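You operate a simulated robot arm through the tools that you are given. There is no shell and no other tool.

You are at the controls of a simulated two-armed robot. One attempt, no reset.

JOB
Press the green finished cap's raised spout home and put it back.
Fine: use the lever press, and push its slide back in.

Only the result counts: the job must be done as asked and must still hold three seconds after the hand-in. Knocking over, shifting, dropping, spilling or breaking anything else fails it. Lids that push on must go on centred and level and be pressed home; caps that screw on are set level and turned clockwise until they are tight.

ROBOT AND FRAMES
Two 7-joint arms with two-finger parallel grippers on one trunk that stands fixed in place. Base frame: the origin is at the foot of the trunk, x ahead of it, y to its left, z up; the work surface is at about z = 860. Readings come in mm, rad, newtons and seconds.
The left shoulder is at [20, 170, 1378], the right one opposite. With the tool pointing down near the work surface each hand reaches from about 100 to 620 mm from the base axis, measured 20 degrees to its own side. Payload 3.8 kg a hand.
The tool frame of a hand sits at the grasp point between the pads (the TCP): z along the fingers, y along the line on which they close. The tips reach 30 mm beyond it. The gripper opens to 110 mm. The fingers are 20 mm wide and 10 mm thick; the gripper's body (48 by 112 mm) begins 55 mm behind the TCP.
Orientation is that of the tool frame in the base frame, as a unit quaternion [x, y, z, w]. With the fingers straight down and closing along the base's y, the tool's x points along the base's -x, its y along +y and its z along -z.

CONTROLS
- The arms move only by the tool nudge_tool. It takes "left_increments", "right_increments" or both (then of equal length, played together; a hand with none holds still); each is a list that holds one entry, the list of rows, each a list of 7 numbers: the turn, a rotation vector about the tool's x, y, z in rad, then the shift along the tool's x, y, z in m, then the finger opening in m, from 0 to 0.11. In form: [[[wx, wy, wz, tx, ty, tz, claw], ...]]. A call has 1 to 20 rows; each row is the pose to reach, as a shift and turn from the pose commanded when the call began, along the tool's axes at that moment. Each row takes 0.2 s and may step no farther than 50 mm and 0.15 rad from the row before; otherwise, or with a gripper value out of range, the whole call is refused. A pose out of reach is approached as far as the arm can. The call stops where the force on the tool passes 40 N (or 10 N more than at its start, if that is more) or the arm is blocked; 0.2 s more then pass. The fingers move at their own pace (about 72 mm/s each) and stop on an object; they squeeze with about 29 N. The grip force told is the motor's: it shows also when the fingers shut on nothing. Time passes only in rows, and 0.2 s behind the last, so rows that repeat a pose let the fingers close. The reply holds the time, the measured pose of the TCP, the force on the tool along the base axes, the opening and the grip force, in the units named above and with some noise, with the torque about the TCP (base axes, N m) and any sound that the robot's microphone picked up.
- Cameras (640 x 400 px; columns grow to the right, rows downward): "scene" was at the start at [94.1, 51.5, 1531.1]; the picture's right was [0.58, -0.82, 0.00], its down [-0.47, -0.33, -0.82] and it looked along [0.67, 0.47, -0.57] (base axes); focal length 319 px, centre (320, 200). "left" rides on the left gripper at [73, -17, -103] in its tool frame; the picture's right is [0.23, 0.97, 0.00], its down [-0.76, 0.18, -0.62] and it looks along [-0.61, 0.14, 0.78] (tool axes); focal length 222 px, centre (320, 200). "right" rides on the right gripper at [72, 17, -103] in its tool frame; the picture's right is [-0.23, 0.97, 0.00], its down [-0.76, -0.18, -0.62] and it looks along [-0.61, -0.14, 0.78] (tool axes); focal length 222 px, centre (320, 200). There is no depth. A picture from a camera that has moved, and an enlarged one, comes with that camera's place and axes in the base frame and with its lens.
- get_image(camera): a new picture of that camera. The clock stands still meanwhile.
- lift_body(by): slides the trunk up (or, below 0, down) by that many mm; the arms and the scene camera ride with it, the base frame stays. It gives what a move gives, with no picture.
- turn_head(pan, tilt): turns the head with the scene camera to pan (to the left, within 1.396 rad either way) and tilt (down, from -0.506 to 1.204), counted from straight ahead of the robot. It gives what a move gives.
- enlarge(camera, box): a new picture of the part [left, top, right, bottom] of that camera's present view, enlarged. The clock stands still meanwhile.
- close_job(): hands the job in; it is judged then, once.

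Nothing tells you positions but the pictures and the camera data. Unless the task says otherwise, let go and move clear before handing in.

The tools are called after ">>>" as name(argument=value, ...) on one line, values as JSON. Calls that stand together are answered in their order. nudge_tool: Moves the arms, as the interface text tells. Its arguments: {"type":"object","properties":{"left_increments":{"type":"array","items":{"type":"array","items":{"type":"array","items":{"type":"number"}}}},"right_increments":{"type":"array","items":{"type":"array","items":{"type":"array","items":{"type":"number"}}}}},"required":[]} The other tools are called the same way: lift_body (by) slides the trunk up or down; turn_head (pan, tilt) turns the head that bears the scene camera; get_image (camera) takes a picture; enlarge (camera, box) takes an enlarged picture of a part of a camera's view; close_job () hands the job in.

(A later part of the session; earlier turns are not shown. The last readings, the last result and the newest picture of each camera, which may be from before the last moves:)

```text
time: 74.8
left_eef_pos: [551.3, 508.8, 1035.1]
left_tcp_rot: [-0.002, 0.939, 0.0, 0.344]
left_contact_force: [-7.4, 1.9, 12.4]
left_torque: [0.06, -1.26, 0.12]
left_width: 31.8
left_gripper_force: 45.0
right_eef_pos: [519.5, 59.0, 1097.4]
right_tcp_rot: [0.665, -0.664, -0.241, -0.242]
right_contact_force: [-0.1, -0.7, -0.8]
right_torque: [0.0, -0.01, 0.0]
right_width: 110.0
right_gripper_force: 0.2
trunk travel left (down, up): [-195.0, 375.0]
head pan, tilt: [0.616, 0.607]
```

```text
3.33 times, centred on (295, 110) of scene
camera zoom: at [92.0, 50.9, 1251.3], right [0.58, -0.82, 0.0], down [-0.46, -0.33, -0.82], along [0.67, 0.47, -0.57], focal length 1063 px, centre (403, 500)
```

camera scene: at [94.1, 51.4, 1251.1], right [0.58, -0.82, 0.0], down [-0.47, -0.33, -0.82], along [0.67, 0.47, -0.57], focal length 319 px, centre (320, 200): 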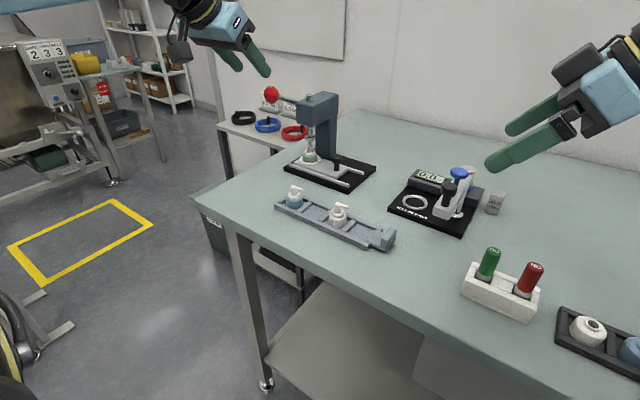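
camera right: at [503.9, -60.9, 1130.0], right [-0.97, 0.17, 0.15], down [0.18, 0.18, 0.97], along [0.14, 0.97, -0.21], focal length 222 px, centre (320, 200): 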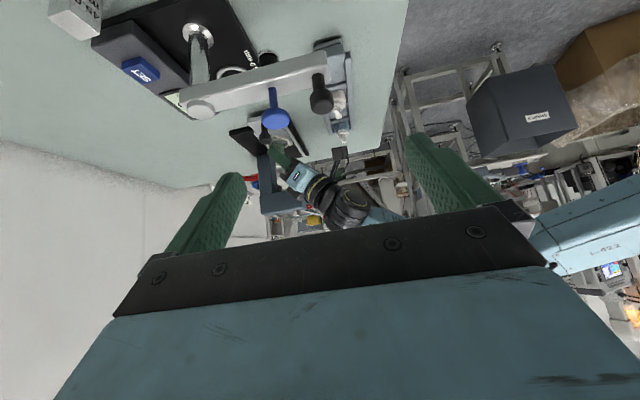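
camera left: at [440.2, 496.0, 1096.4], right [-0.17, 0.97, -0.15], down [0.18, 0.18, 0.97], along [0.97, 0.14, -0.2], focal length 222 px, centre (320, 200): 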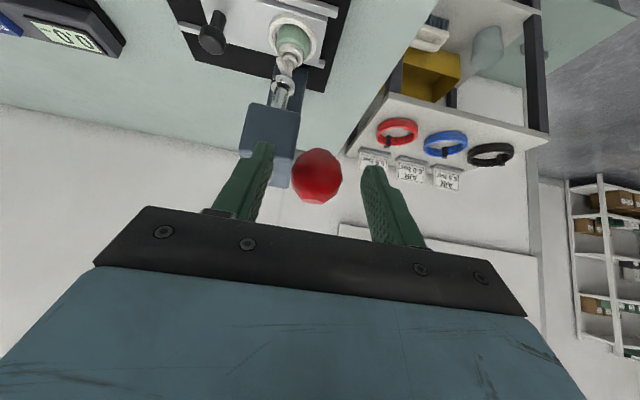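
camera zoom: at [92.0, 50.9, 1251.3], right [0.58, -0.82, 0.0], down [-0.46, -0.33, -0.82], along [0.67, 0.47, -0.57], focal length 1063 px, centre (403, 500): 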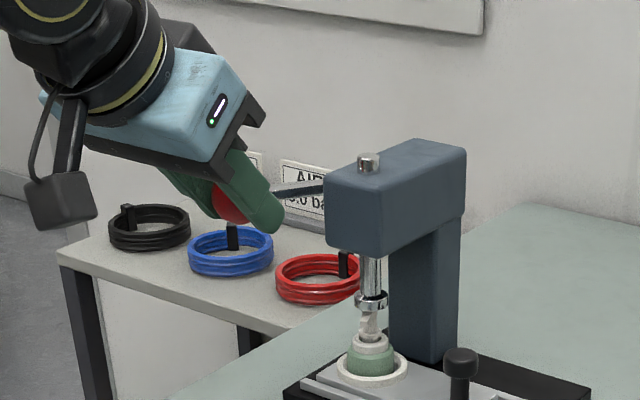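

The ram is coming down and the ball is following. I'll continue the arc.

>>> nudge_tool(left_increments=[[[0, 0, 0, 0.003, 0, 0.0027, 0], [0, 0, 0, 0.0059, 0, 0.0055, 0], [0, 0, 0, 0.0085, 0, 0.0085, 0], [0, 0, 0, 0.011, 0, 0.0116, 0], [0, 0, 0, 0.0134, 0, 0.0148, 0], [0, 0, 0, 0.0158, 0, 0.0181, 0], [0, 0, 0, 0.018, 0, 0.0214, 0], [0, 0, 0, 0.0202, 0, 0.0248, 0], [0, 0, 0, 0.0202, 0, 0.0248, 0]]])

>>> enlarge(camera="right", box=[265, 150, 365, 250])

>>> enlarge(camera="scene", box=[225, 50, 365, 170])

```text
time: 76.8
left_eef_pos: [551.4, 510.2, 1002.7]
left_tcp_rot: [-0.001, 0.938, 0.0, 0.346]
left_contact_force: [-11.2, 6.6, 12.2]
left_torque: [0.06, -1.21, 0.1]
left_width: 31.7
left_gripper_force: 45.4
right_eef_pos: [519.1, 60.9, 1098.9]
right_tcp_rot: [-0.664, 0.664, 0.241, 0.243]
right_contact_force: [1.1, 0.2, 0.6]
right_torque: [0.0, 0.0, 0.01]
right_width: 110.2
right_gripper_force: 0.1
trunk travel left (down, up): [-195.0, 375.0]
head pan, tilt: [0.616, 0.607]
```

```text
4.00 times, centred on (315, 200) of right
camera zoom: at [501.7, -60.9, 1130.8], right [-0.97, 0.17, 0.14], down [0.18, 0.18, 0.97], along [0.14, 0.97, -0.21], focal length 888 px, centre (340, 200)
```

zoom: 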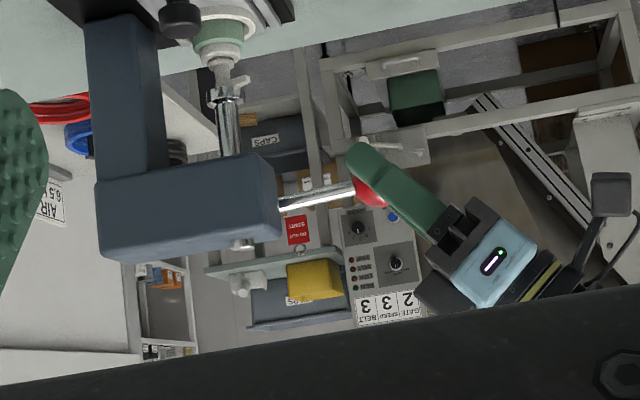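

```text
3.33 times, centred on (295, 110) of scene
camera zoom: at [91.6, 51.5, 1251.3], right [0.58, -0.82, 0.0], down [-0.46, -0.33, -0.82], along [0.67, 0.47, -0.57], focal length 1063 px, centre (403, 500)
```

zoom: 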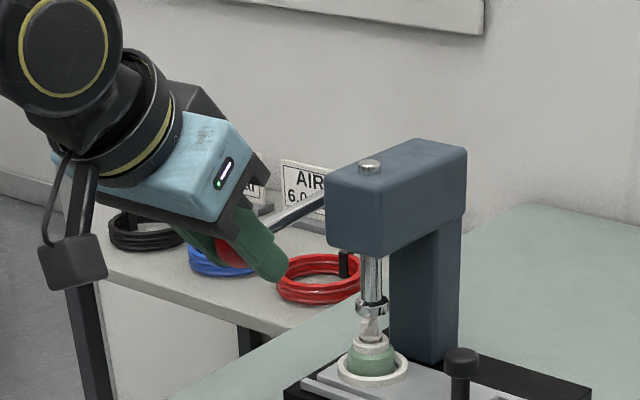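

The ram has nearly reached the spout. I'll keep pulling until it meets resistance.

>>> nudge_tool(left_increments=[[[0, 0, 0, 0.002, 0, 0.0036, 0], [0, 0, 0, 0.004, 0, 0.0071, 0], [0, 0, 0, 0.0058, 0, 0.0108, 0], [0, 0, 0, 0.0076, 0, 0.0145, 0], [0, 0, 0, 0.009, 0, 0.0186, 0], [0, 0, 0, 0.0104, 0, 0.0226, 0], [0, 0, 0, 0.0104, 0, 0.0226, 0]]])

>>> enlarge(camera="right", box=[265, 130, 365, 230])

>>> enlarge(camera="scene", box=[265, 90, 365, 180])

```text
time: 78.4
left_eef_pos: [559.0, 510.6, 978.5]
left_tcp_rot: [-0.001, 0.939, 0.001, 0.345]
left_contact_force: [-15.9, 4.6, 7.5]
left_torque: [0.03, -0.97, 0.01]
left_width: 32.4
left_gripper_force: 45.0
right_eef_pos: [518.3, 60.1, 1098.8]
right_tcp_rot: [0.665, -0.664, -0.241, -0.242]
right_contact_force: [-0.3, 0.5, 0.4]
right_torque: [0.01, -0.02, -0.01]
right_width: 110.0
right_gripper_force: 0.1
trunk travel left (down, up): [-195.0, 375.0]
head pan, tilt: [0.616, 0.607]
```

```text
4.00 times, centred on (315, 180) of right
camera zoom: at [501.5, -60.8, 1130.9], right [-0.97, 0.17, 0.14], down [0.18, 0.18, 0.97], along [0.14, 0.97, -0.21], focal length 888 px, centre (340, 280)
```

zoom: 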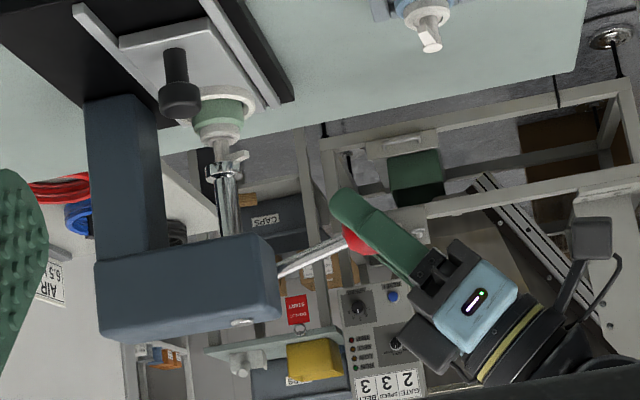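

```text
4.44 times, centred on (315, 135) of scene
camera zoom: at [91.4, 51.6, 1251.3], right [0.58, -0.82, 0.0], down [-0.46, -0.33, -0.82], along [0.67, 0.47, -0.57], focal length 1417 px, centre (342, 489)
```

zoom: 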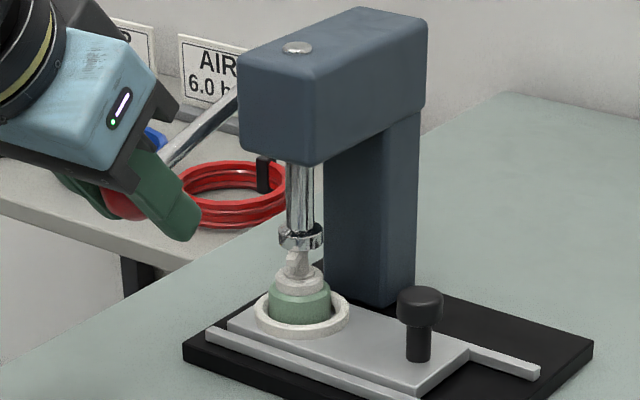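

>>> nudge_tool(left_increments=[[[0, 0, 0, 0.0035, 0, 0.0045, 0], [0, 0, 0, 0.0063, 0, 0.0091, 0], [0, 0, 0, 0.0079, 0, 0.0152, 0], [0, 0, 0, 0.0095, 0, 0.0212, 0], [0, 0, 0, 0.0095, 0, 0.0212, 0]]])

>>> enlarge(camera="right", box=[265, 130, 365, 230])

>>> enlarge(camera="scene", box=[265, 90, 365, 180])

```text
time: 79.6
left_eef_pos: [565.9, 511.1, 961.5]
left_tcp_rot: [-0.001, 0.937, 0.001, 0.349]
left_contact_force: [-15.1, 7.7, 31.4]
left_torque: [0.0, -0.03, 0.06]
left_width: 31.9
left_gripper_force: 45.0
right_eef_pos: [518.2, 58.2, 1099.2]
right_tcp_rot: [0.665, -0.664, -0.241, -0.244]
right_contact_force: [0.1, 0.2, -0.5]
right_torque: [-0.01, -0.02, 0.01]
right_width: 109.9
right_gripper_force: 0.0
trunk travel left (down, up): [-195.0, 375.0]
head pan, tilt: [0.616, 0.607]
```

```text
4.00 times, centred on (315, 180) of right
camera zoom: at [499.9, -62.1, 1131.7], right [-0.97, 0.17, 0.14], down [0.17, 0.18, 0.97], along [0.14, 0.97, -0.21], focal length 888 px, centre (340, 280)
```

zoom: 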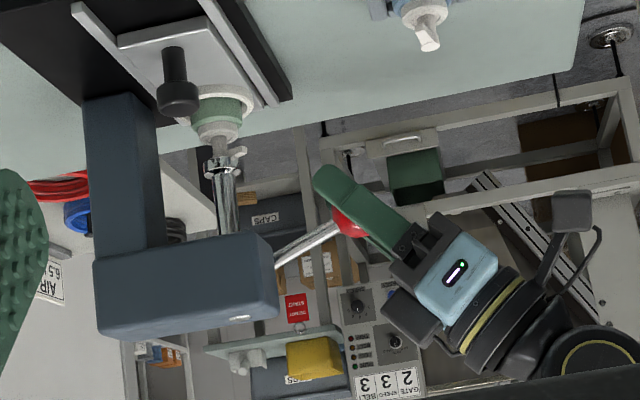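

```text
4.44 times, centred on (315, 135) of scene
camera zoom: at [89.6, 50.2, 1251.6], right [0.58, -0.82, 0.0], down [-0.46, -0.33, -0.82], along [0.67, 0.47, -0.57], focal length 1417 px, centre (342, 489)
```

zoom: 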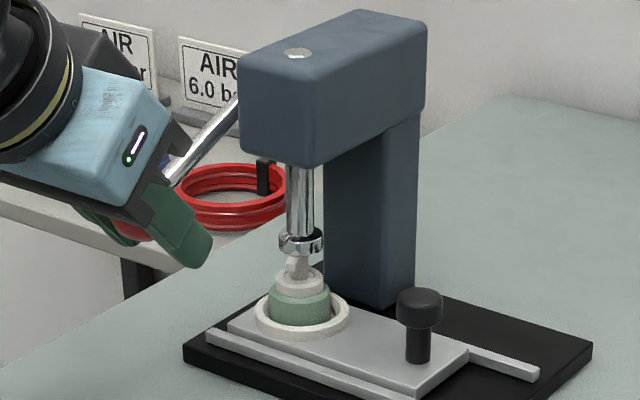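

The ram is on the spout and resistance has risen to 31 N. I'll keep pressing and listen for it seating.

>>> nudge_tool(left_increments=[[[0, 0, 0, 0.0013, 0, 0.0055, 0], [0, 0, 0, 0.0026, 0, 0.0109, 0], [0, 0, 0, 0.0035, 0, 0.0165, 0], [0, 0, 0, 0.0044, 0, 0.0224, 0], [0, 0, 0, 0.0044, 0, 0.0224, 0]]])

>>> enlarge(camera="right", box=[265, 130, 365, 230])

>>> enlarge(camera="scene", box=[265, 90, 365, 180])

```text
time: 80.8
left_eef_pos: [576.9, 510.4, 939.9]
left_tcp_rot: [-0.001, 0.938, 0.0, 0.348]
left_contact_force: [-17.6, 5.4, 29.6]
left_torque: [-0.17, 0.0, 0.02]
left_width: 31.7
left_gripper_force: 44.5
right_eef_pos: [518.2, 58.8, 1100.4]
right_tcp_rot: [0.665, -0.664, -0.24, -0.243]
right_contact_force: [0.6, -0.8, 0.4]
right_torque: [-0.03, -0.01, -0.02]
right_width: 110.3
right_gripper_force: 0.1
trunk travel left (down, up): [-195.0, 375.0]
head pan, tilt: [0.616, 0.607]
```

```text
4.00 times, centred on (315, 180) of right
camera zoom: at [499.9, -62.1, 1131.6], right [-0.97, 0.17, 0.14], down [0.17, 0.18, 0.97], along [0.14, 0.97, -0.21], focal length 888 px, centre (340, 280)
```

zoom: 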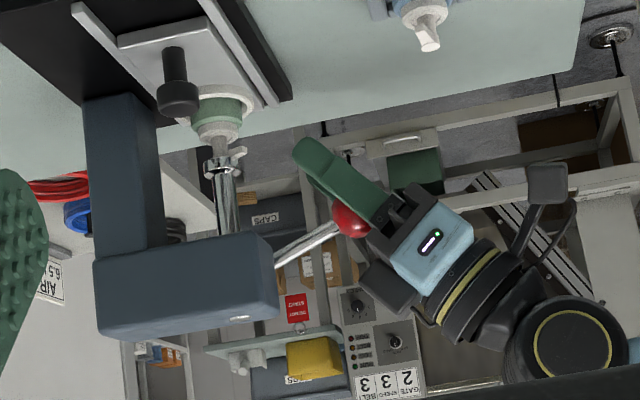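

```text
4.44 times, centred on (315, 135) of scene
camera zoom: at [89.7, 50.1, 1251.5], right [0.58, -0.82, 0.0], down [-0.46, -0.33, -0.82], along [0.67, 0.47, -0.57], focal length 1417 px, centre (342, 489)
```

zoom: 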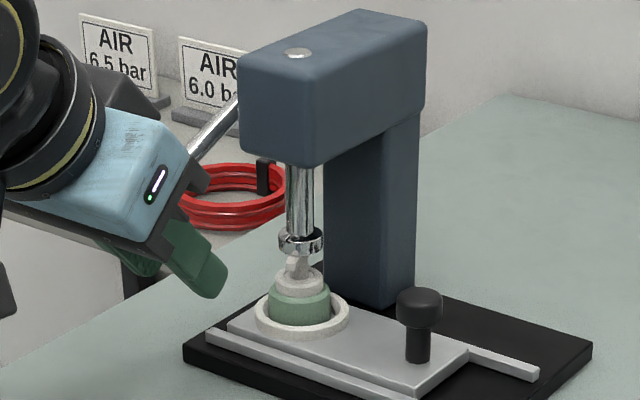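

The ball is slipping along the pads because the pressing load exceeds the pad friction. I'll let go, then press down on the ball with the closed fingertips instead.

>>> nudge_tool(left_increments=[[[0, 0, 0, 0, 0, -0.015, 0], [0, 0, 0, 0, 0, -0.03, 0], [0, 0, 0, 0, 0, -0.03, 0.02], [0, 0, 0, 0, 0, -0.03, 0.045], [0, 0, 0, 0, 0, -0.03, 0.06], [0, 0, 0, 0, 0, -0.03, 0.06]]])

>>> get_image(camera="left")

>>> enlarge(camera="right", box=[265, 130, 365, 230])

>>> enlarge(camera="scene", box=[265, 90, 365, 180])

```text
time: 82.2
left_eef_pos: [559.3, 510.2, 959.6]
left_tcp_rot: [-0.001, 0.939, 0.001, 0.344]
left_contact_force: [-3.3, -0.7, 1.3]
left_torque: [0.0, -0.2, -0.01]
left_width: 60.2
left_gripper_force: 0.0
right_eef_pos: [521.2, 60.6, 1096.9]
right_tcp_rot: [0.665, -0.664, -0.242, -0.241]
right_contact_force: [0.8, 0.3, -1.2]
right_torque: [0.05, 0.01, -0.02]
right_width: 110.0
right_gripper_force: 0.0
trunk travel left (down, up): [-195.0, 375.0]
head pan, tilt: [0.616, 0.607]
```

```text
taken
camera left: at [438.2, 494.2, 991.8], right [-0.17, 0.97, -0.15], down [0.18, 0.18, 0.97], along [0.97, 0.14, -0.2], focal length 222 px, centre (320, 200)
```

left: 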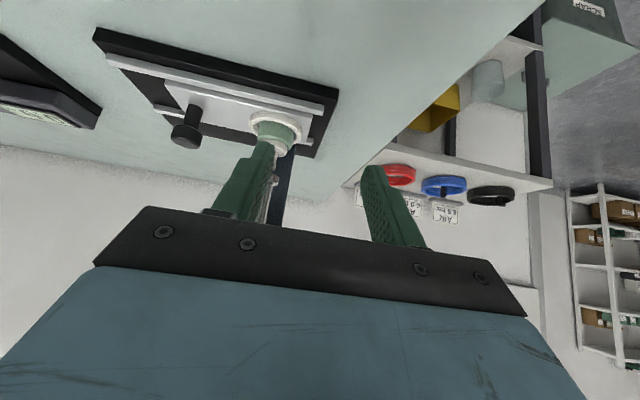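

```text
4.00 times, centred on (315, 180) of right
camera zoom: at [503.3, -61.0, 1129.9], right [-0.97, 0.17, 0.15], down [0.18, 0.18, 0.97], along [0.14, 0.97, -0.21], focal length 888 px, centre (340, 280)
```

zoom: 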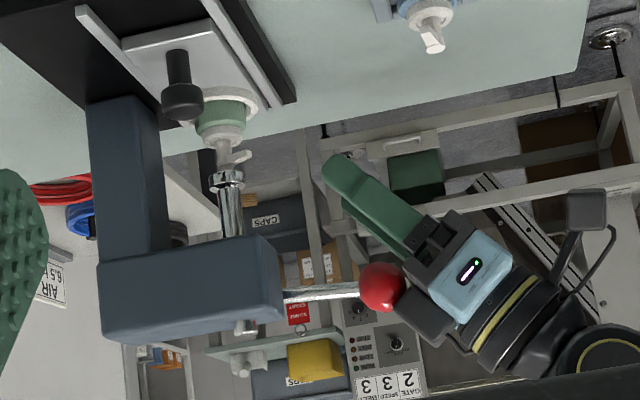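

```text
4.44 times, centred on (315, 135) of scene
camera zoom: at [93.4, 51.4, 1251.1], right [0.58, -0.82, 0.0], down [-0.47, -0.33, -0.82], along [0.67, 0.47, -0.57], focal length 1417 px, centre (342, 489)
```

zoom: 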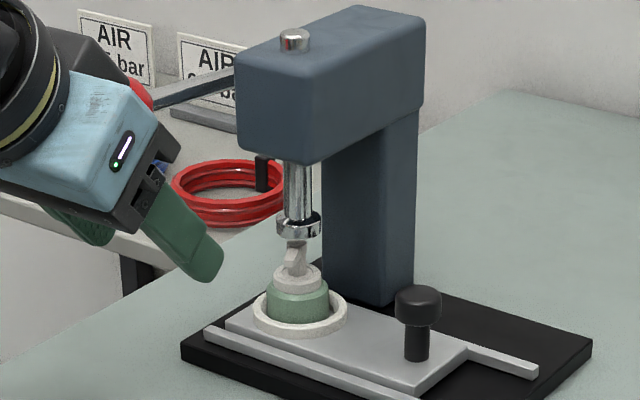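

The lever is spring-loaded and is resting against the front of the gripper. I'll back straight away in -x to free it.

>>> nudge_tool(left_increments=[[[0, 0, 0, 0.0153, 0, -0.0129, 0.06], [0, 0, 0, 0.0383, 0, -0.0322, 0.06], [0, 0, 0, 0.0613, 0, -0.0514, 0.06], [0, 0, 0, 0.0766, 0, -0.0643, 0.03], [0, 0, 0, 0.0766, 0, -0.0643, 0], [0, 0, 0, 0.0766, 0, -0.0643, 0]]])

>>> get_image(camera="left")

>>> enlarge(camera="right", box=[265, 130, 385, 240])

>>> enlarge(camera="scene", box=[235, 70, 365, 180])

```text
time: 83.6
left_eef_pos: [459.9, 511.6, 960.7]
left_tcp_rot: [-0.001, 0.939, 0.001, 0.345]
left_contact_force: [-0.7, -0.2, -0.4]
left_torque: [0.02, -0.02, 0.02]
left_width: 0.0
left_gripper_force: 29.2
right_eef_pos: [521.2, 59.5, 1096.5]
right_tcp_rot: [0.665, -0.664, -0.242, -0.242]
right_contact_force: [-1.0, 0.4, -0.9]
right_torque: [0.02, 0.0, 0.0]
right_width: 110.2
right_gripper_force: 0.0
trunk travel left (down, up): [-195.0, 375.0]
head pan, tilt: [0.616, 0.607]
```

```text
taken
camera left: at [338.0, 495.0, 992.7], right [-0.17, 0.97, -0.15], down [0.18, 0.18, 0.97], along [0.97, 0.14, -0.2], focal length 222 px, centre (320, 200)
```

left: 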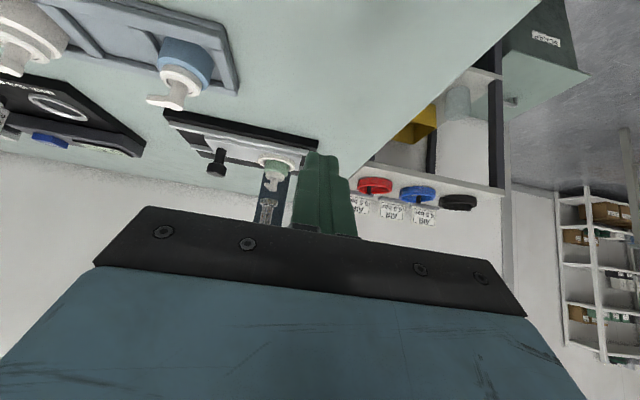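

```text
3.64 times, centred on (325, 185) of right
camera zoom: at [503.9, -60.9, 1129.7], right [-0.97, 0.17, 0.15], down [0.18, 0.18, 0.97], along [0.14, 0.97, -0.21], focal length 808 px, centre (302, 254)
```

zoom: 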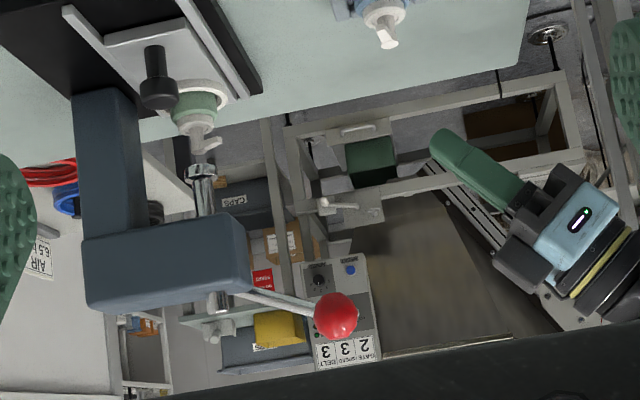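

```text
3.64 times, centred on (300, 125) of scene
camera zoom: at [94.2, 51.6, 1251.1], right [0.58, -0.82, 0.0], down [-0.47, -0.33, -0.82], along [0.67, 0.47, -0.57], focal length 1159 px, centre (393, 473)
```

zoom: 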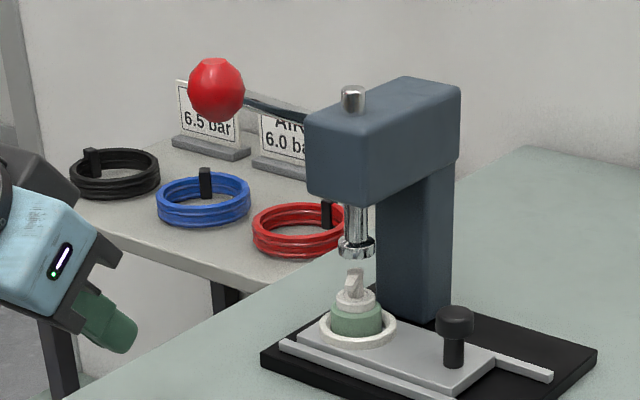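

The spring returned the lever. I'll change the grip: fingers pointing forward along +x and closing vertically, so the upper finger pushes straight down on the ball with no reliance on friction. First I'll lean to horizontal.

>>> nudge_tool(left_increments=[[[0, -0.145, 0, -0.0314, 0, -0.0167, 0], [0, -0.29, 0, -0.0629, 0, -0.0334, 0], [0, -0.436, 0, -0.0943, 0, -0.0501, 0], [0, -0.58, 0, -0.0943, 0, -0.0501, 0], [0, -0.727, 0, -0.0943, 0, -0.0501, 0], [0, -0.873, 0, -0.0943, 0, -0.0501, 0], [0, -0.873, 0, -0.0943, 0, -0.0501, 0]]])

>>> get_image(camera="scene")

```text
time: 85.2
left_eef_pos: [498.4, 510.1, 1056.9]
left_tcp_rot: [-0.001, 0.705, 0.001, 0.709]
left_contact_force: [0.4, -0.2, 0.1]
left_torque: [0.0, 0.02, -0.03]
left_width: 0.1
left_gripper_force: 29.8
right_eef_pos: [521.6, 59.8, 1097.4]
right_tcp_rot: [-0.664, 0.665, 0.241, 0.242]
right_contact_force: [-0.7, -0.1, 0.2]
right_torque: [0.02, -0.01, 0.01]
right_width: 110.0
right_gripper_force: 0.1
trunk travel left (down, up): [-195.0, 375.0]
head pan, tilt: [0.616, 0.607]
```

```text
taken
camera scene: at [94.0, 51.5, 1251.1], right [0.58, -0.82, 0.0], down [-0.47, -0.33, -0.82], along [0.67, 0.47, -0.57], focal length 319 px, centre (320, 200)
```

scene: 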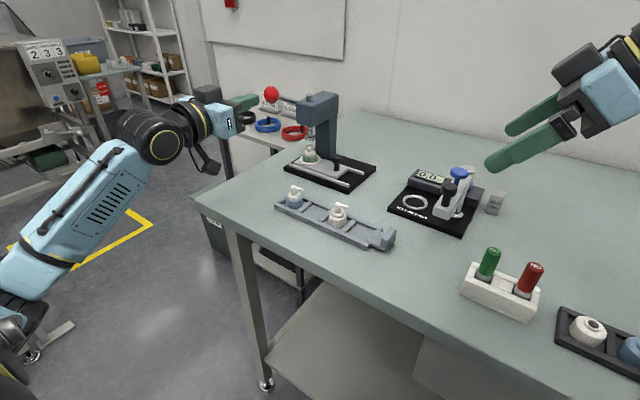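

>>> nudge_tool(left_increments=[[[0, 0, 0.143, 0, 0, 0, 0], [0, 0, 0.286, 0, 0, 0, 0], [0, 0, 0.428, 0, 0, 0, 0.02], [0, 0, 0.571, 0, 0, 0, 0.04], [0, 0, 0.714, 0, 0, 0, 0.06], [0, 0, 0.857, 0, 0, 0, 0.06], [0, 0, 1.0, 0, 0, 0, 0.06], [0, 0, 1.142, 0, 0, 0, 0.06], [0, 0, 1.285, 0, 0, 0, 0.06], [0, 0, 1.428, 0, 0, 0, 0.06], [0, 0, 1.571, 0, 0, 0, 0.06], [0, 0, 1.571, 0, 0, 0, 0.06]]])

>>> get_image(camera="left")

>>> get_image(camera="right")

```text
time: 87.8
left_eef_pos: [497.0, 509.8, 1057.9]
left_tcp_rot: [0.499, 0.499, 0.502, 0.5]
left_contact_force: [-0.4, -0.6, -0.3]
left_torque: [-0.02, -0.02, -0.01]
left_width: 60.0
left_gripper_force: 0.1
right_eef_pos: [521.1, 60.2, 1096.4]
right_tcp_rot: [-0.664, 0.665, 0.242, 0.242]
right_contact_force: [0.4, -0.3, -0.7]
right_torque: [-0.03, -0.01, 0.01]
right_width: 110.1
right_gripper_force: 0.0
trunk travel left (down, up): [-195.0, 375.0]
head pan, tilt: [0.616, 0.607]
```

```text
taken
camera left: at [395.8, 582.9, 1041.2], right [-0.01, 0.23, 0.97], down [-0.62, -0.76, 0.17], along [0.78, -0.61, 0.14], focal length 222 px, centre (320, 200)
```

left: 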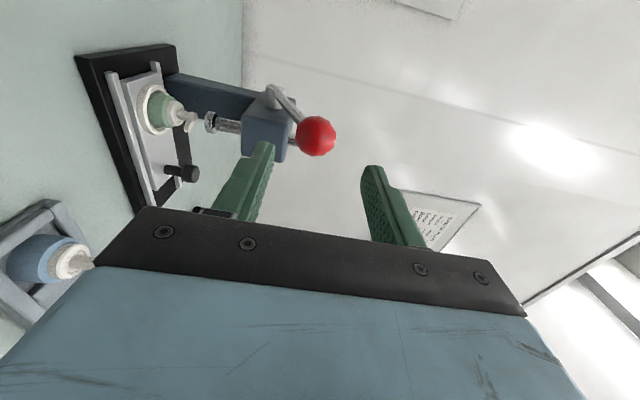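

```text
taken
camera right: at [503.9, -60.9, 1129.7], right [-0.97, 0.17, 0.15], down [0.18, 0.18, 0.97], along [0.14, 0.97, -0.21], focal length 222 px, centre (320, 200)
```

right: 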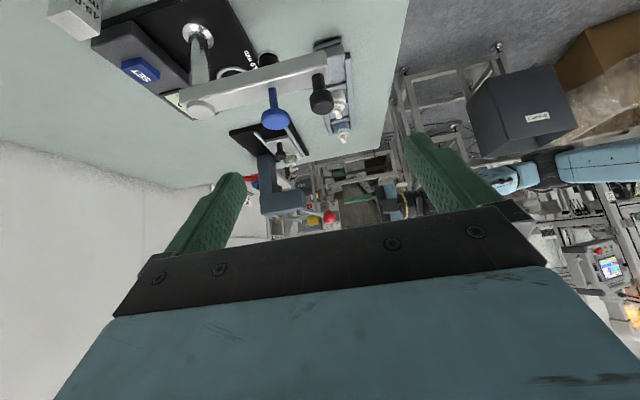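

The ball is straight ahead between the upper and lower fingers. I'll advance and close loosely around it.

>>> nudge_tool(left_increments=[[[0, 0, 0, 0, 0, 0.02, 0.06], [0, 0, 0, 0, 0, 0.04, 0.06], [0, 0, 0, 0, 0, 0.052, 0.06], [0, 0, 0, 0, 0, 0.052, 0.048], [0, 0, 0, 0, 0, 0.052, 0.037], [0, 0, 0, 0, 0, 0.052, 0.037]]])

>>> get_image(camera="left")

>>> enlarge(camera="right", box=[265, 150, 365, 250])

```text
time: 89.2
left_eef_pos: [549.9, 511.9, 1057.0]
left_tcp_rot: [0.499, 0.5, 0.502, 0.5]
left_contact_force: [0.1, 0.0, -4.6]
left_torque: [0.0, 0.07, 0.01]
left_width: 39.0
left_gripper_force: 2.2
right_eef_pos: [521.7, 59.8, 1097.0]
right_tcp_rot: [-0.664, 0.665, 0.242, 0.242]
right_contact_force: [0.4, 0.6, -0.2]
right_torque: [0.01, -0.02, 0.02]
right_width: 110.0
right_gripper_force: 0.1
trunk travel left (down, up): [-195.0, 375.0]
head pan, tilt: [0.616, 0.607]
```

```text
taken
camera left: at [448.0, 584.4, 1040.5], right [0.0, 0.23, 0.97], down [-0.62, -0.76, 0.18], along [0.78, -0.61, 0.14], focal length 222 px, centre (320, 200)
```

left: 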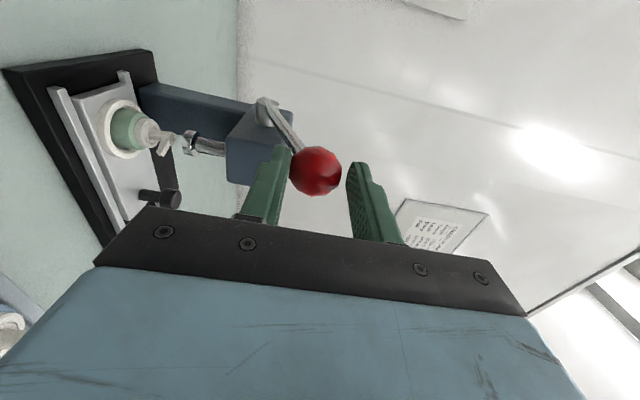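

```text
4.00 times, centred on (315, 200) of right
camera zoom: at [504.2, -60.6, 1129.5], right [-0.97, 0.17, 0.15], down [0.18, 0.18, 0.97], along [0.14, 0.97, -0.21], focal length 888 px, centre (340, 200)
```

zoom: 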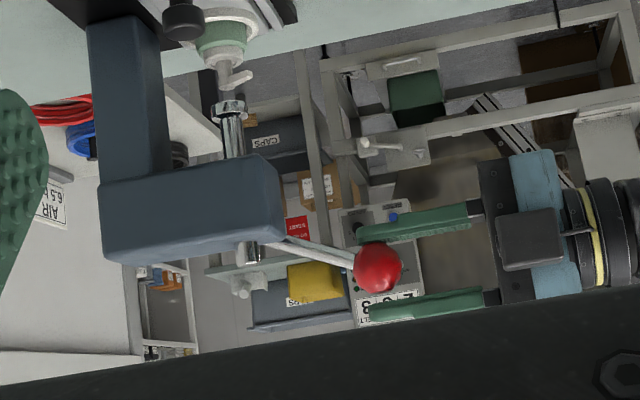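

>>> nudge_tool(left_increments=[[[0, 0, 0, 0, -0.009, -0.003, 0.04], [0, 0, 0, 0, -0.018, -0.006, 0.04], [0, 0, 0, 0, -0.027, -0.008, 0.04], [0, 0, 0, 0, -0.0345, -0.01, 0.04], [0, 0, 0, 0, -0.042, -0.011, 0.04], [0, 0, 0, 0, -0.0495, -0.012, 0.04], [0, 0, 0, 0, -0.057, -0.0123, 0.04], [0, 0, 0, 0, -0.065, -0.0123, 0.04], [0, 0, 0, 0, -0.0725, -0.012, 0.04], [0, 0, 0, 0, -0.08, -0.011, 0.04], [0, 0, 0, 0, -0.087, -0.01, 0.04], [0, 0, 0, 0, -0.095, -0.008, 0.04], [0, 0, 0, 0, -0.095, -0.008, 0.04]]])

>>> get_image(camera="left")

>>> enlarge(camera="right", box=[265, 130, 365, 230])

>>> enlarge(camera="scene", box=[265, 90, 365, 180])

```text
time: 92.0
left_eef_pos: [543.1, 510.9, 963.3]
left_tcp_rot: [0.497, 0.498, 0.502, 0.502]
left_contact_force: [0.1, -0.5, 2.8]
left_torque: [0.0, -0.05, 0.03]
left_width: 41.7
left_gripper_force: 1.7
right_eef_pos: [520.4, 60.9, 1096.8]
right_tcp_rot: [-0.664, 0.665, 0.242, 0.242]
right_contact_force: [0.8, -0.4, -0.5]
right_torque: [-0.05, -0.01, -0.05]
right_width: 109.8
right_gripper_force: 0.0
trunk travel left (down, up): [-195.0, 375.0]
head pan, tilt: [0.616, 0.607]
```

```text
taken
camera left: at [440.4, 584.1, 946.4], right [-0.01, 0.23, 0.97], down [-0.62, -0.76, 0.17], along [0.78, -0.61, 0.15], focal length 222 px, centre (320, 200)
```

left: 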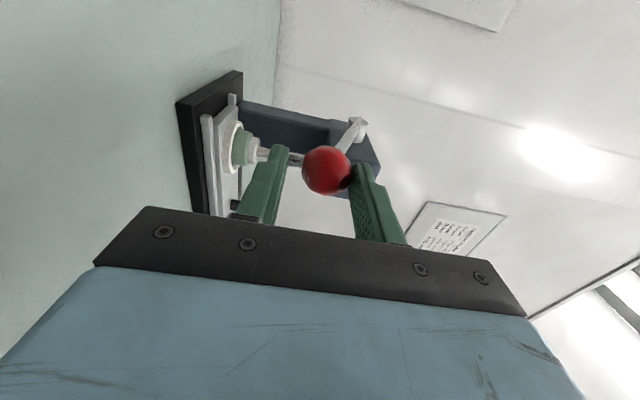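

```text
4.00 times, centred on (315, 180) of right
camera zoom: at [503.6, -61.1, 1129.8], right [-0.97, 0.17, 0.15], down [0.18, 0.18, 0.97], along [0.14, 0.97, -0.21], focal length 888 px, centre (340, 280)
```

zoom: 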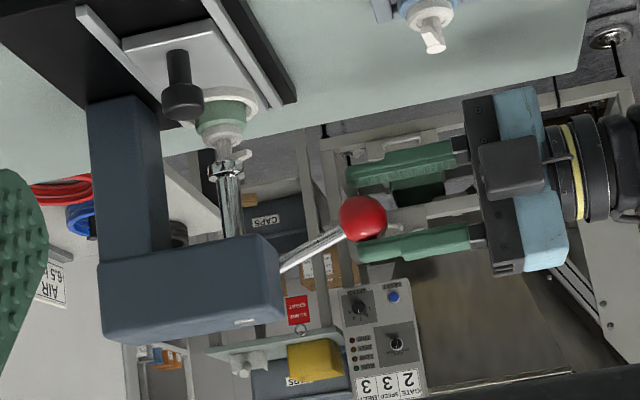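

```text
4.44 times, centred on (315, 135) of scene
camera zoom: at [93.8, 51.2, 1251.1], right [0.58, -0.82, 0.0], down [-0.47, -0.33, -0.82], along [0.67, 0.47, -0.57], focal length 1417 px, centre (342, 489)
```

zoom: 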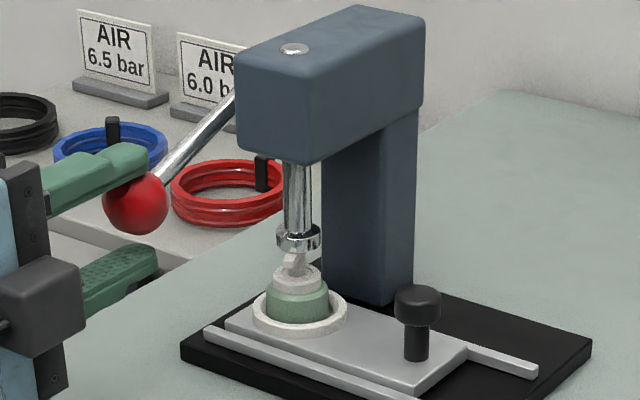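

The upper finger now drives the lever. I'll keep going down the arc.

>>> nudge_tool(left_increments=[[[0, 0, 0, 0, -0.004, 0.004, 0.04], [0, 0, 0, 0, -0.008, 0.006, 0.04], [0, 0, 0, 0, -0.012, 0.008, 0.04], [0, 0, 0, 0, -0.016, 0.0095, 0.04], [0, 0, 0, 0, -0.02, 0.011, 0.04], [0, 0, 0, 0, -0.02, 0.011, 0.04]]])

>>> enlarge(camera="right", box=[265, 130, 365, 230])

>>> enlarge(camera="scene", box=[265, 90, 365, 180])

```text
time: 93.4
left_eef_pos: [551.7, 508.3, 953.3]
left_tcp_rot: [0.496, 0.495, 0.506, 0.503]
left_contact_force: [-14.1, -0.1, 32.5]
left_torque: [0.02, -0.83, -0.12]
left_width: 56.3
left_gripper_force: 16.1
right_eef_pos: [516.5, 58.9, 1099.8]
right_tcp_rot: [0.665, -0.664, -0.241, -0.244]
right_contact_force: [0.1, -0.1, -0.1]
right_torque: [0.04, -0.01, 0.04]
right_width: 109.9
right_gripper_force: 0.1
trunk travel left (down, up): [-195.0, 375.0]
head pan, tilt: [0.616, 0.607]
```

```text
4.00 times, centred on (315, 180) of right
camera zoom: at [500.1, -63.1, 1131.6], right [-0.97, 0.17, 0.14], down [0.17, 0.18, 0.97], along [0.14, 0.97, -0.21], focal length 888 px, centre (340, 280)
```

zoom: 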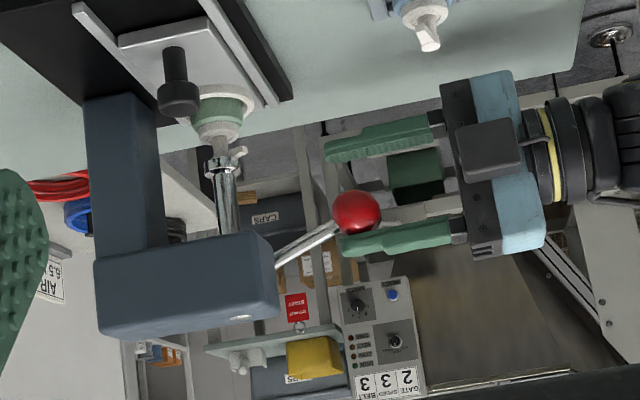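

```text
4.44 times, centred on (315, 135) of scene
camera zoom: at [89.9, 49.1, 1251.7], right [0.58, -0.82, 0.0], down [-0.46, -0.33, -0.82], along [0.67, 0.48, -0.57], focal length 1417 px, centre (342, 489)
```

zoom: 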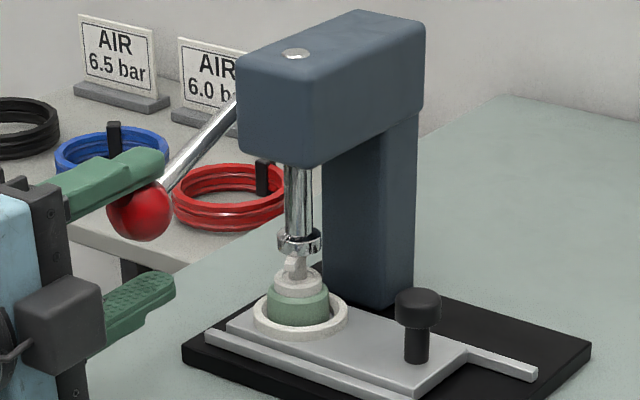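

The fingers spring open under load, so I'll press with the closed fingers' underside instead, which is rigid. I'll ease the lever back up, back out, close, and come over the top of the ball.

>>> nudge_tool(left_increments=[[[0, 0, 0, 0, 0.015, -0.006, 0.06], [0, 0, 0, 0, 0.035, -0.01, 0.06], [0, 0, 0, 0, 0.055, -0.012, 0.06], [0, 0, 0, 0, 0.075, -0.011, 0.06], [0, 0, 0, 0, 0.095, -0.008, 0.06], [0, 0, 0, 0, 0.112, -0.01, 0.06], [0, 0, 0, 0, 0.112, -0.04, 0.06], [0, 0, 0, 0, 0.112, -0.07, 0.06], [0, 0, 0, 0, 0.13, -0.07, 0.03], [0, 0, 0, 0, 0.15, -0.07, 0], [0, 0, 0, 0, 0.15, -0.07, 0], [0, 0, 0, 0, 0.15, -0.07, 0]]])

>>> get_image(camera="left")

>>> enlarge(camera="right", box=[265, 150, 365, 250])

>>> enlarge(camera="scene", box=[300, 130, 350, 180])

```text
time: 96.0
left_eef_pos: [483.3, 510.6, 1091.8]
left_tcp_rot: [0.498, 0.499, 0.502, 0.501]
left_contact_force: [0.3, -0.4, 0.0]
left_torque: [-0.01, 0.03, 0.02]
left_width: 0.0
left_gripper_force: 28.8
right_eef_pos: [521.1, 61.3, 1097.2]
right_tcp_rot: [0.665, -0.664, -0.242, -0.242]
right_contact_force: [-0.7, 0.2, 0.1]
right_torque: [-0.01, 0.0, 0.0]
right_width: 110.3
right_gripper_force: 0.0
trunk travel left (down, up): [-195.0, 375.0]
head pan, tilt: [0.616, 0.607]
```

```text
taken
camera left: at [380.2, 582.9, 1074.7], right [-0.01, 0.23, 0.97], down [-0.62, -0.76, 0.17], along [0.78, -0.61, 0.15], focal length 222 px, centre (320, 200)
```

left: 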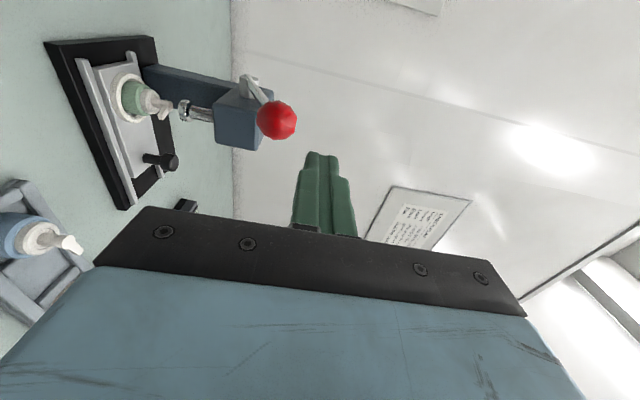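

```text
4.00 times, centred on (315, 200) of right
camera zoom: at [503.9, -60.9, 1129.6], right [-0.97, 0.17, 0.15], down [0.18, 0.18, 0.97], along [0.14, 0.97, -0.21], focal length 888 px, centre (340, 200)
```

zoom: 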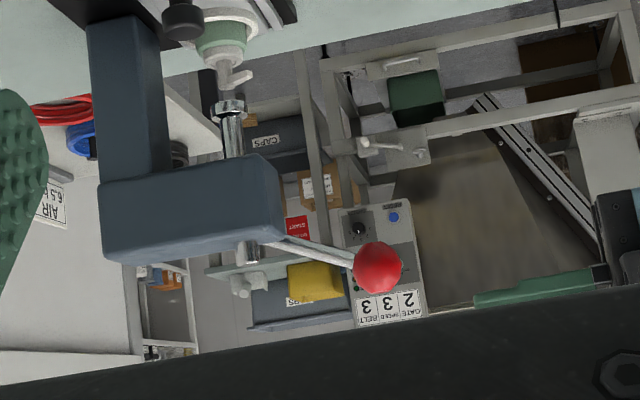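

```text
8.00 times, centred on (325, 155) of scene
camera zoom: at [94.1, 51.5, 1251.1], right [0.58, -0.82, 0.0], down [-0.47, -0.33, -0.82], along [0.67, 0.47, -0.57], focal length 2551 px, centre (280, 560)
```

zoom: 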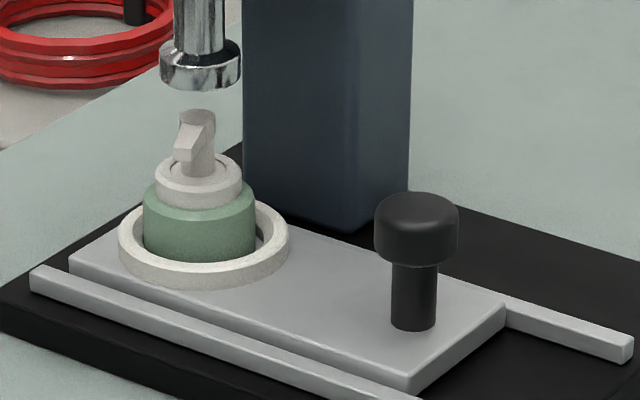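

The spout already looks much lower. To be sure it's fully home, I'll press once more firmly with the underside of the closed fingers.

>>> nudge_tool(left_increments=[[[0, 0, 0, 0, 0, 0.04, 0], [0, 0, 0, 0, 0, 0.077, 0], [0, 0, 0, 0, -0.01, 0.075, 0], [0, 0, 0, 0, -0.022, 0.072, 0], [0, 0, 0, 0, -0.034, 0.07, 0], [0, 0, 0, 0, -0.046, 0.068, 0], [0, 0, 0, 0, -0.058, 0.067, 0], [0, 0, 0, 0, -0.068, 0.068, 0], [0, 0, 0, 0, -0.078, 0.069, 0], [0, 0, 0, 0, -0.086, 0.07, 0], [0, 0, 0, 0, -0.086, 0.07, 0]]])

>>> enlarge(camera="right", box=[265, 130, 365, 230])

>>> enlarge(camera="scene", box=[265, 90, 365, 180])

```text
time: 98.4
left_eef_pos: [552.5, 510.2, 1005.7]
left_tcp_rot: [0.498, 0.499, 0.502, 0.501]
left_contact_force: [-3.0, -0.2, 1.7]
left_torque: [-0.02, 0.01, -0.01]
left_width: 0.0
left_gripper_force: 28.8
left hand out of reach, approached as far as the arm can: row 2
right_eef_pos: [520.1, 59.9, 1097.4]
right_tcp_rot: [0.665, -0.664, -0.242, -0.242]
right_contact_force: [0.0, -0.2, 0.8]
right_torque: [0.0, 0.0, 0.04]
right_width: 110.2
right_gripper_force: 0.1
trunk travel left (down, up): [-195.0, 375.0]
head pan, tilt: [0.616, 0.607]
```

```text
4.00 times, centred on (315, 180) of right
camera zoom: at [503.5, -61.0, 1129.8], right [-0.97, 0.17, 0.15], down [0.18, 0.18, 0.97], along [0.14, 0.97, -0.21], focal length 888 px, centre (340, 280)
```

zoom: 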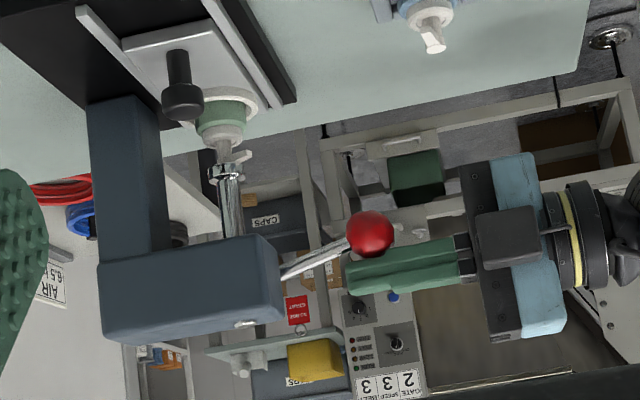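

```text
4.44 times, centred on (315, 135) of scene
camera zoom: at [93.7, 51.4, 1251.1], right [0.58, -0.82, 0.0], down [-0.47, -0.33, -0.82], along [0.67, 0.47, -0.57], focal length 1417 px, centre (342, 489)
```

zoom: 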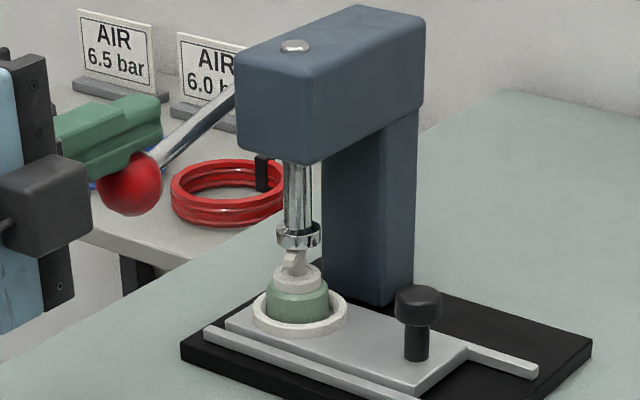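

>>> nudge_tool(left_increments=[[[0, 0, 0, 0, -0.005, 0.001, 0], [0, 0, 0, 0, -0.01, 0.002, 0], [0, 0, 0, 0, -0.015, 0.003, 0], [0, 0, 0, 0, -0.02, 0.004, 0], [0, 0, 0, 0, -0.025, 0.006, 0], [0, 0, 0, 0, -0.03, 0.008, 0], [0, 0, 0, 0, -0.035, 0.01, 0], [0, 0, 0, 0, -0.04, 0.012, 0]]])

>>> enlarge(camera="right", box=[265, 130, 365, 230])

>>> enlarge(camera="scene", box=[265, 90, 365, 180])

```text
time: 99.6
left_eef_pos: [559.4, 508.7, 993.8]
left_tcp_rot: [0.49, 0.492, 0.51, 0.507]
left_contact_force: [-22.8, -1.6, 18.6]
left_torque: [0.02, 0.27, -0.02]
left_width: 0.0
left_gripper_force: 29.0
right_eef_pos: [517.5, 58.6, 1099.3]
right_tcp_rot: [0.665, -0.663, -0.241, -0.243]
right_contact_force: [-0.4, -0.2, 0.6]
right_torque: [-0.04, 0.01, 0.02]
right_width: 110.1
right_gripper_force: 0.0
trunk travel left (down, up): [-195.0, 375.0]
head pan, tilt: [0.616, 0.607]
stopped in row 6 (left hand): the force on the tool passed its limit at 44 N (the readings are from after the stop); the commanded pose is now the measured one
```

```text
4.00 times, centred on (315, 180) of right
camera zoom: at [500.5, -62.0, 1131.5], right [-0.97, 0.17, 0.14], down [0.17, 0.18, 0.97], along [0.14, 0.97, -0.21], focal length 888 px, centre (340, 280)
```

zoom: 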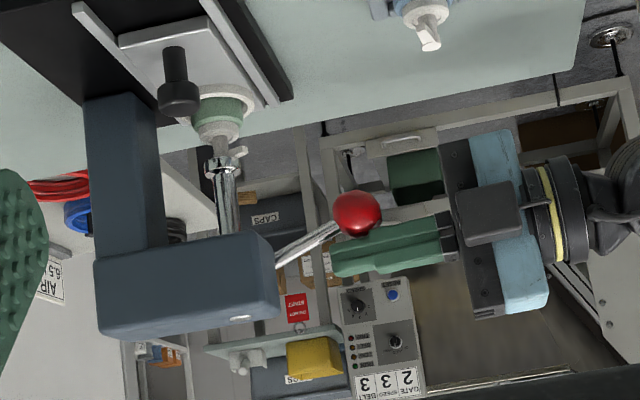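

```text
4.44 times, centred on (315, 135) of scene
camera zoom: at [90.2, 50.3, 1251.5], right [0.58, -0.82, 0.0], down [-0.46, -0.33, -0.82], along [0.67, 0.47, -0.57], focal length 1417 px, centre (342, 489)
```

zoom: 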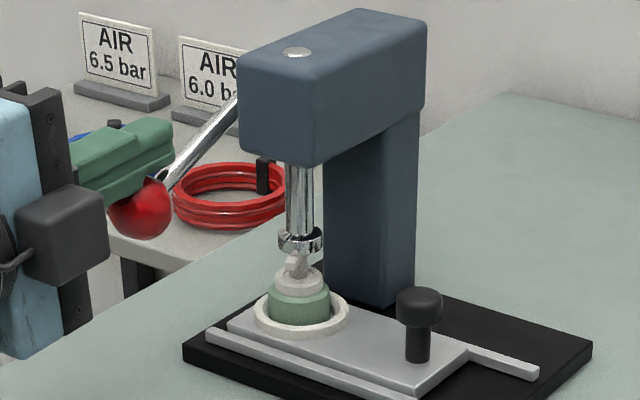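

It hit a hard end at 44 N, in the same lever position as before, so it's fully pressed. I'll let the lever rise and back off to inspect the spout.

>>> nudge_tool(left_increments=[[[0, 0, 0, 0, 0.012, -0.007, 0], [0, 0, 0, 0, 0.03, -0.012, 0], [0, 0, 0, 0, 0.05, -0.014, 0], [0, 0, 0, 0, 0.07, -0.014, 0], [0, 0, 0, 0, 0.09, -0.012, 0], [0, 0, 0, 0, 0.104, -0.02, 0], [0, 0, 0, 0, 0.108, -0.06, 0], [0, 0, 0, 0, 0.108, -0.085, 0], [0, 0, 0, 0, 0.108, -0.085, 0]]])

>>> enlarge(camera="scene", box=[300, 130, 350, 180])

>>> enlarge(camera="scene", box=[280, 175, 330, 225])

>>> enlarge(camera="right", box=[270, 130, 320, 190])

```text
time: 101.6
left_eef_pos: [473.4, 509.1, 1093.9]
left_tcp_rot: [0.494, 0.494, 0.507, 0.505]
left_contact_force: [-0.4, 0.3, 0.1]
left_torque: [-0.02, 0.03, 0.04]
left_width: 0.0
left_gripper_force: 29.1
right_eef_pos: [522.2, 60.5, 1096.5]
right_tcp_rot: [-0.664, 0.665, 0.241, 0.242]
right_contact_force: [0.4, -0.1, 0.0]
right_torque: [-0.01, -0.01, -0.02]
right_width: 110.0
right_gripper_force: 0.0
trunk travel left (down, up): [-195.0, 375.0]
head pan, tilt: [0.616, 0.607]
```

```text
8.00 times, centred on (325, 155) of scene
camera zoom: at [94.6, 50.9, 1251.0], right [0.58, -0.82, 0.0], down [-0.47, -0.33, -0.82], along [0.67, 0.47, -0.57], focal length 2551 px, centre (280, 560)
```

zoom: 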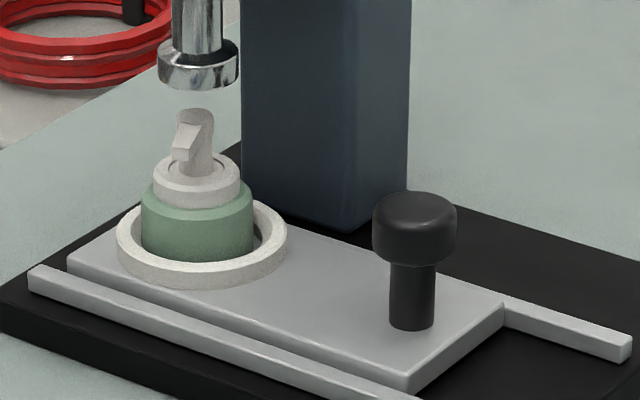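

```text
8.00 times, centred on (305, 200) of scene
camera zoom: at [94.6, 50.9, 1251.0], right [0.58, -0.82, 0.0], down [-0.47, -0.33, -0.82], along [0.67, 0.47, -0.57], focal length 2551 px, centre (440, 200)
```

zoom: 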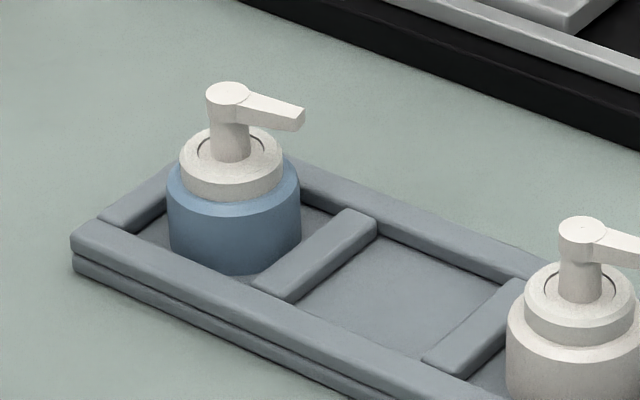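

```text
6.67 times, centred on (295, 160) of right
camera zoom: at [504.4, -61.6, 1129.4], right [-0.97, 0.17, 0.15], down [0.18, 0.18, 0.97], along [0.14, 0.97, -0.21], focal length 1481 px, centre (487, 467)
```

zoom: 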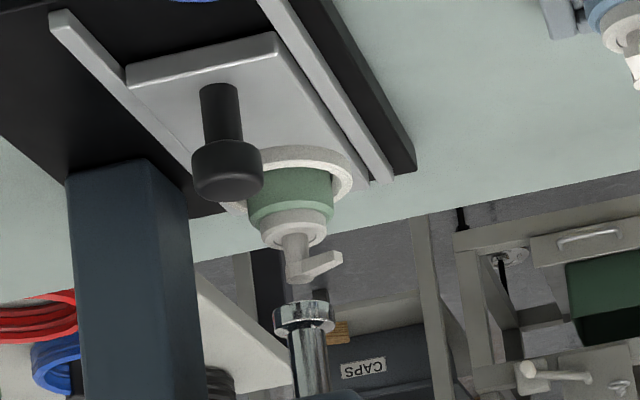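

The green spout's disc now sits flush in its collar, just like the blue and white ones, so it's pressed home. I'll turn the hand back to the leaning pose and go for the knob again.

>>> nudge_tool(left_increments=[[[0, 0, -0.143, 0, 0, 0, 0], [0, 0, -0.286, 0, 0, 0, 0.02], [0, 0, -0.428, 0, 0, 0, 0.04], [0, 0, -0.571, 0, 0, 0, 0.06], [0, 0, -0.714, 0, 0, 0, 0.06], [0, 0, -0.857, 0, 0, 0, 0.06], [0, 0, -1.0, 0, 0, 0, 0.06], [0, 0, -1.142, 0, 0, 0, 0.06], [0, 0, -1.285, 0, 0, 0, 0.06], [0, 0, -1.428, 0, 0, 0, 0.06], [0, 0, -1.571, 0, 0, 0, 0.06], [0, 0, -1.571, 0, 0, 0, 0.06]]])

>>> nudge_tool(left_increments=[[[0, 0.145, 0, 0, 0, 0, 0.06], [0, 0.29, 0, 0, 0, 0, 0.06], [0, 0.435, 0, 0, 0, 0, 0.06], [0, 0.58, 0, 0, 0, 0, 0.06], [0, 0.725, 0, 0, 0, 0, 0.06], [0, 0.86, 0, 0, 0, 0, 0.06], [0, 0.897, 0, 0, 0, 0, 0.06], [0, 0.897, 0, 0, 0, 0, 0.06]]])

```text
time: 104.2
left_eef_pos: [474.1, 509.8, 1093.8]
left_tcp_rot: [-0.002, 0.7, 0.0, 0.714]
left_contact_force: [0.0, -0.5, -0.3]
left_torque: [0.01, 0.01, 0.02]
left_width: 60.2
left_gripper_force: 0.1
right_eef_pos: [521.0, 61.4, 1096.9]
right_tcp_rot: [-0.664, 0.665, 0.241, 0.241]
right_contact_force: [-0.2, 0.0, -0.3]
right_torque: [-0.03, -0.04, 0.01]
right_width: 110.0
right_gripper_force: 0.1
trunk travel left (down, up): [-195.0, 375.0]
head pan, tilt: [0.616, 0.607]
```

```text
time: 106.0
left_eef_pos: [474.7, 511.4, 1093.1]
left_tcp_rot: [-0.003, 0.94, 0.001, 0.34]
left_contact_force: [-0.5, 0.6, 0.1]
left_torque: [0.02, 0.0, -0.01]
left_width: 60.1
left_gripper_force: 0.0
right_eef_pos: [520.2, 60.4, 1096.0]
right_tcp_rot: [-0.664, 0.664, 0.242, 0.242]
right_contact_force: [0.2, 0.7, -1.3]
right_torque: [-0.03, 0.06, 0.01]
right_width: 110.2
right_gripper_force: 0.0
trunk travel left (down, up): [-195.0, 375.0]
head pan, tilt: [0.616, 0.607]
```

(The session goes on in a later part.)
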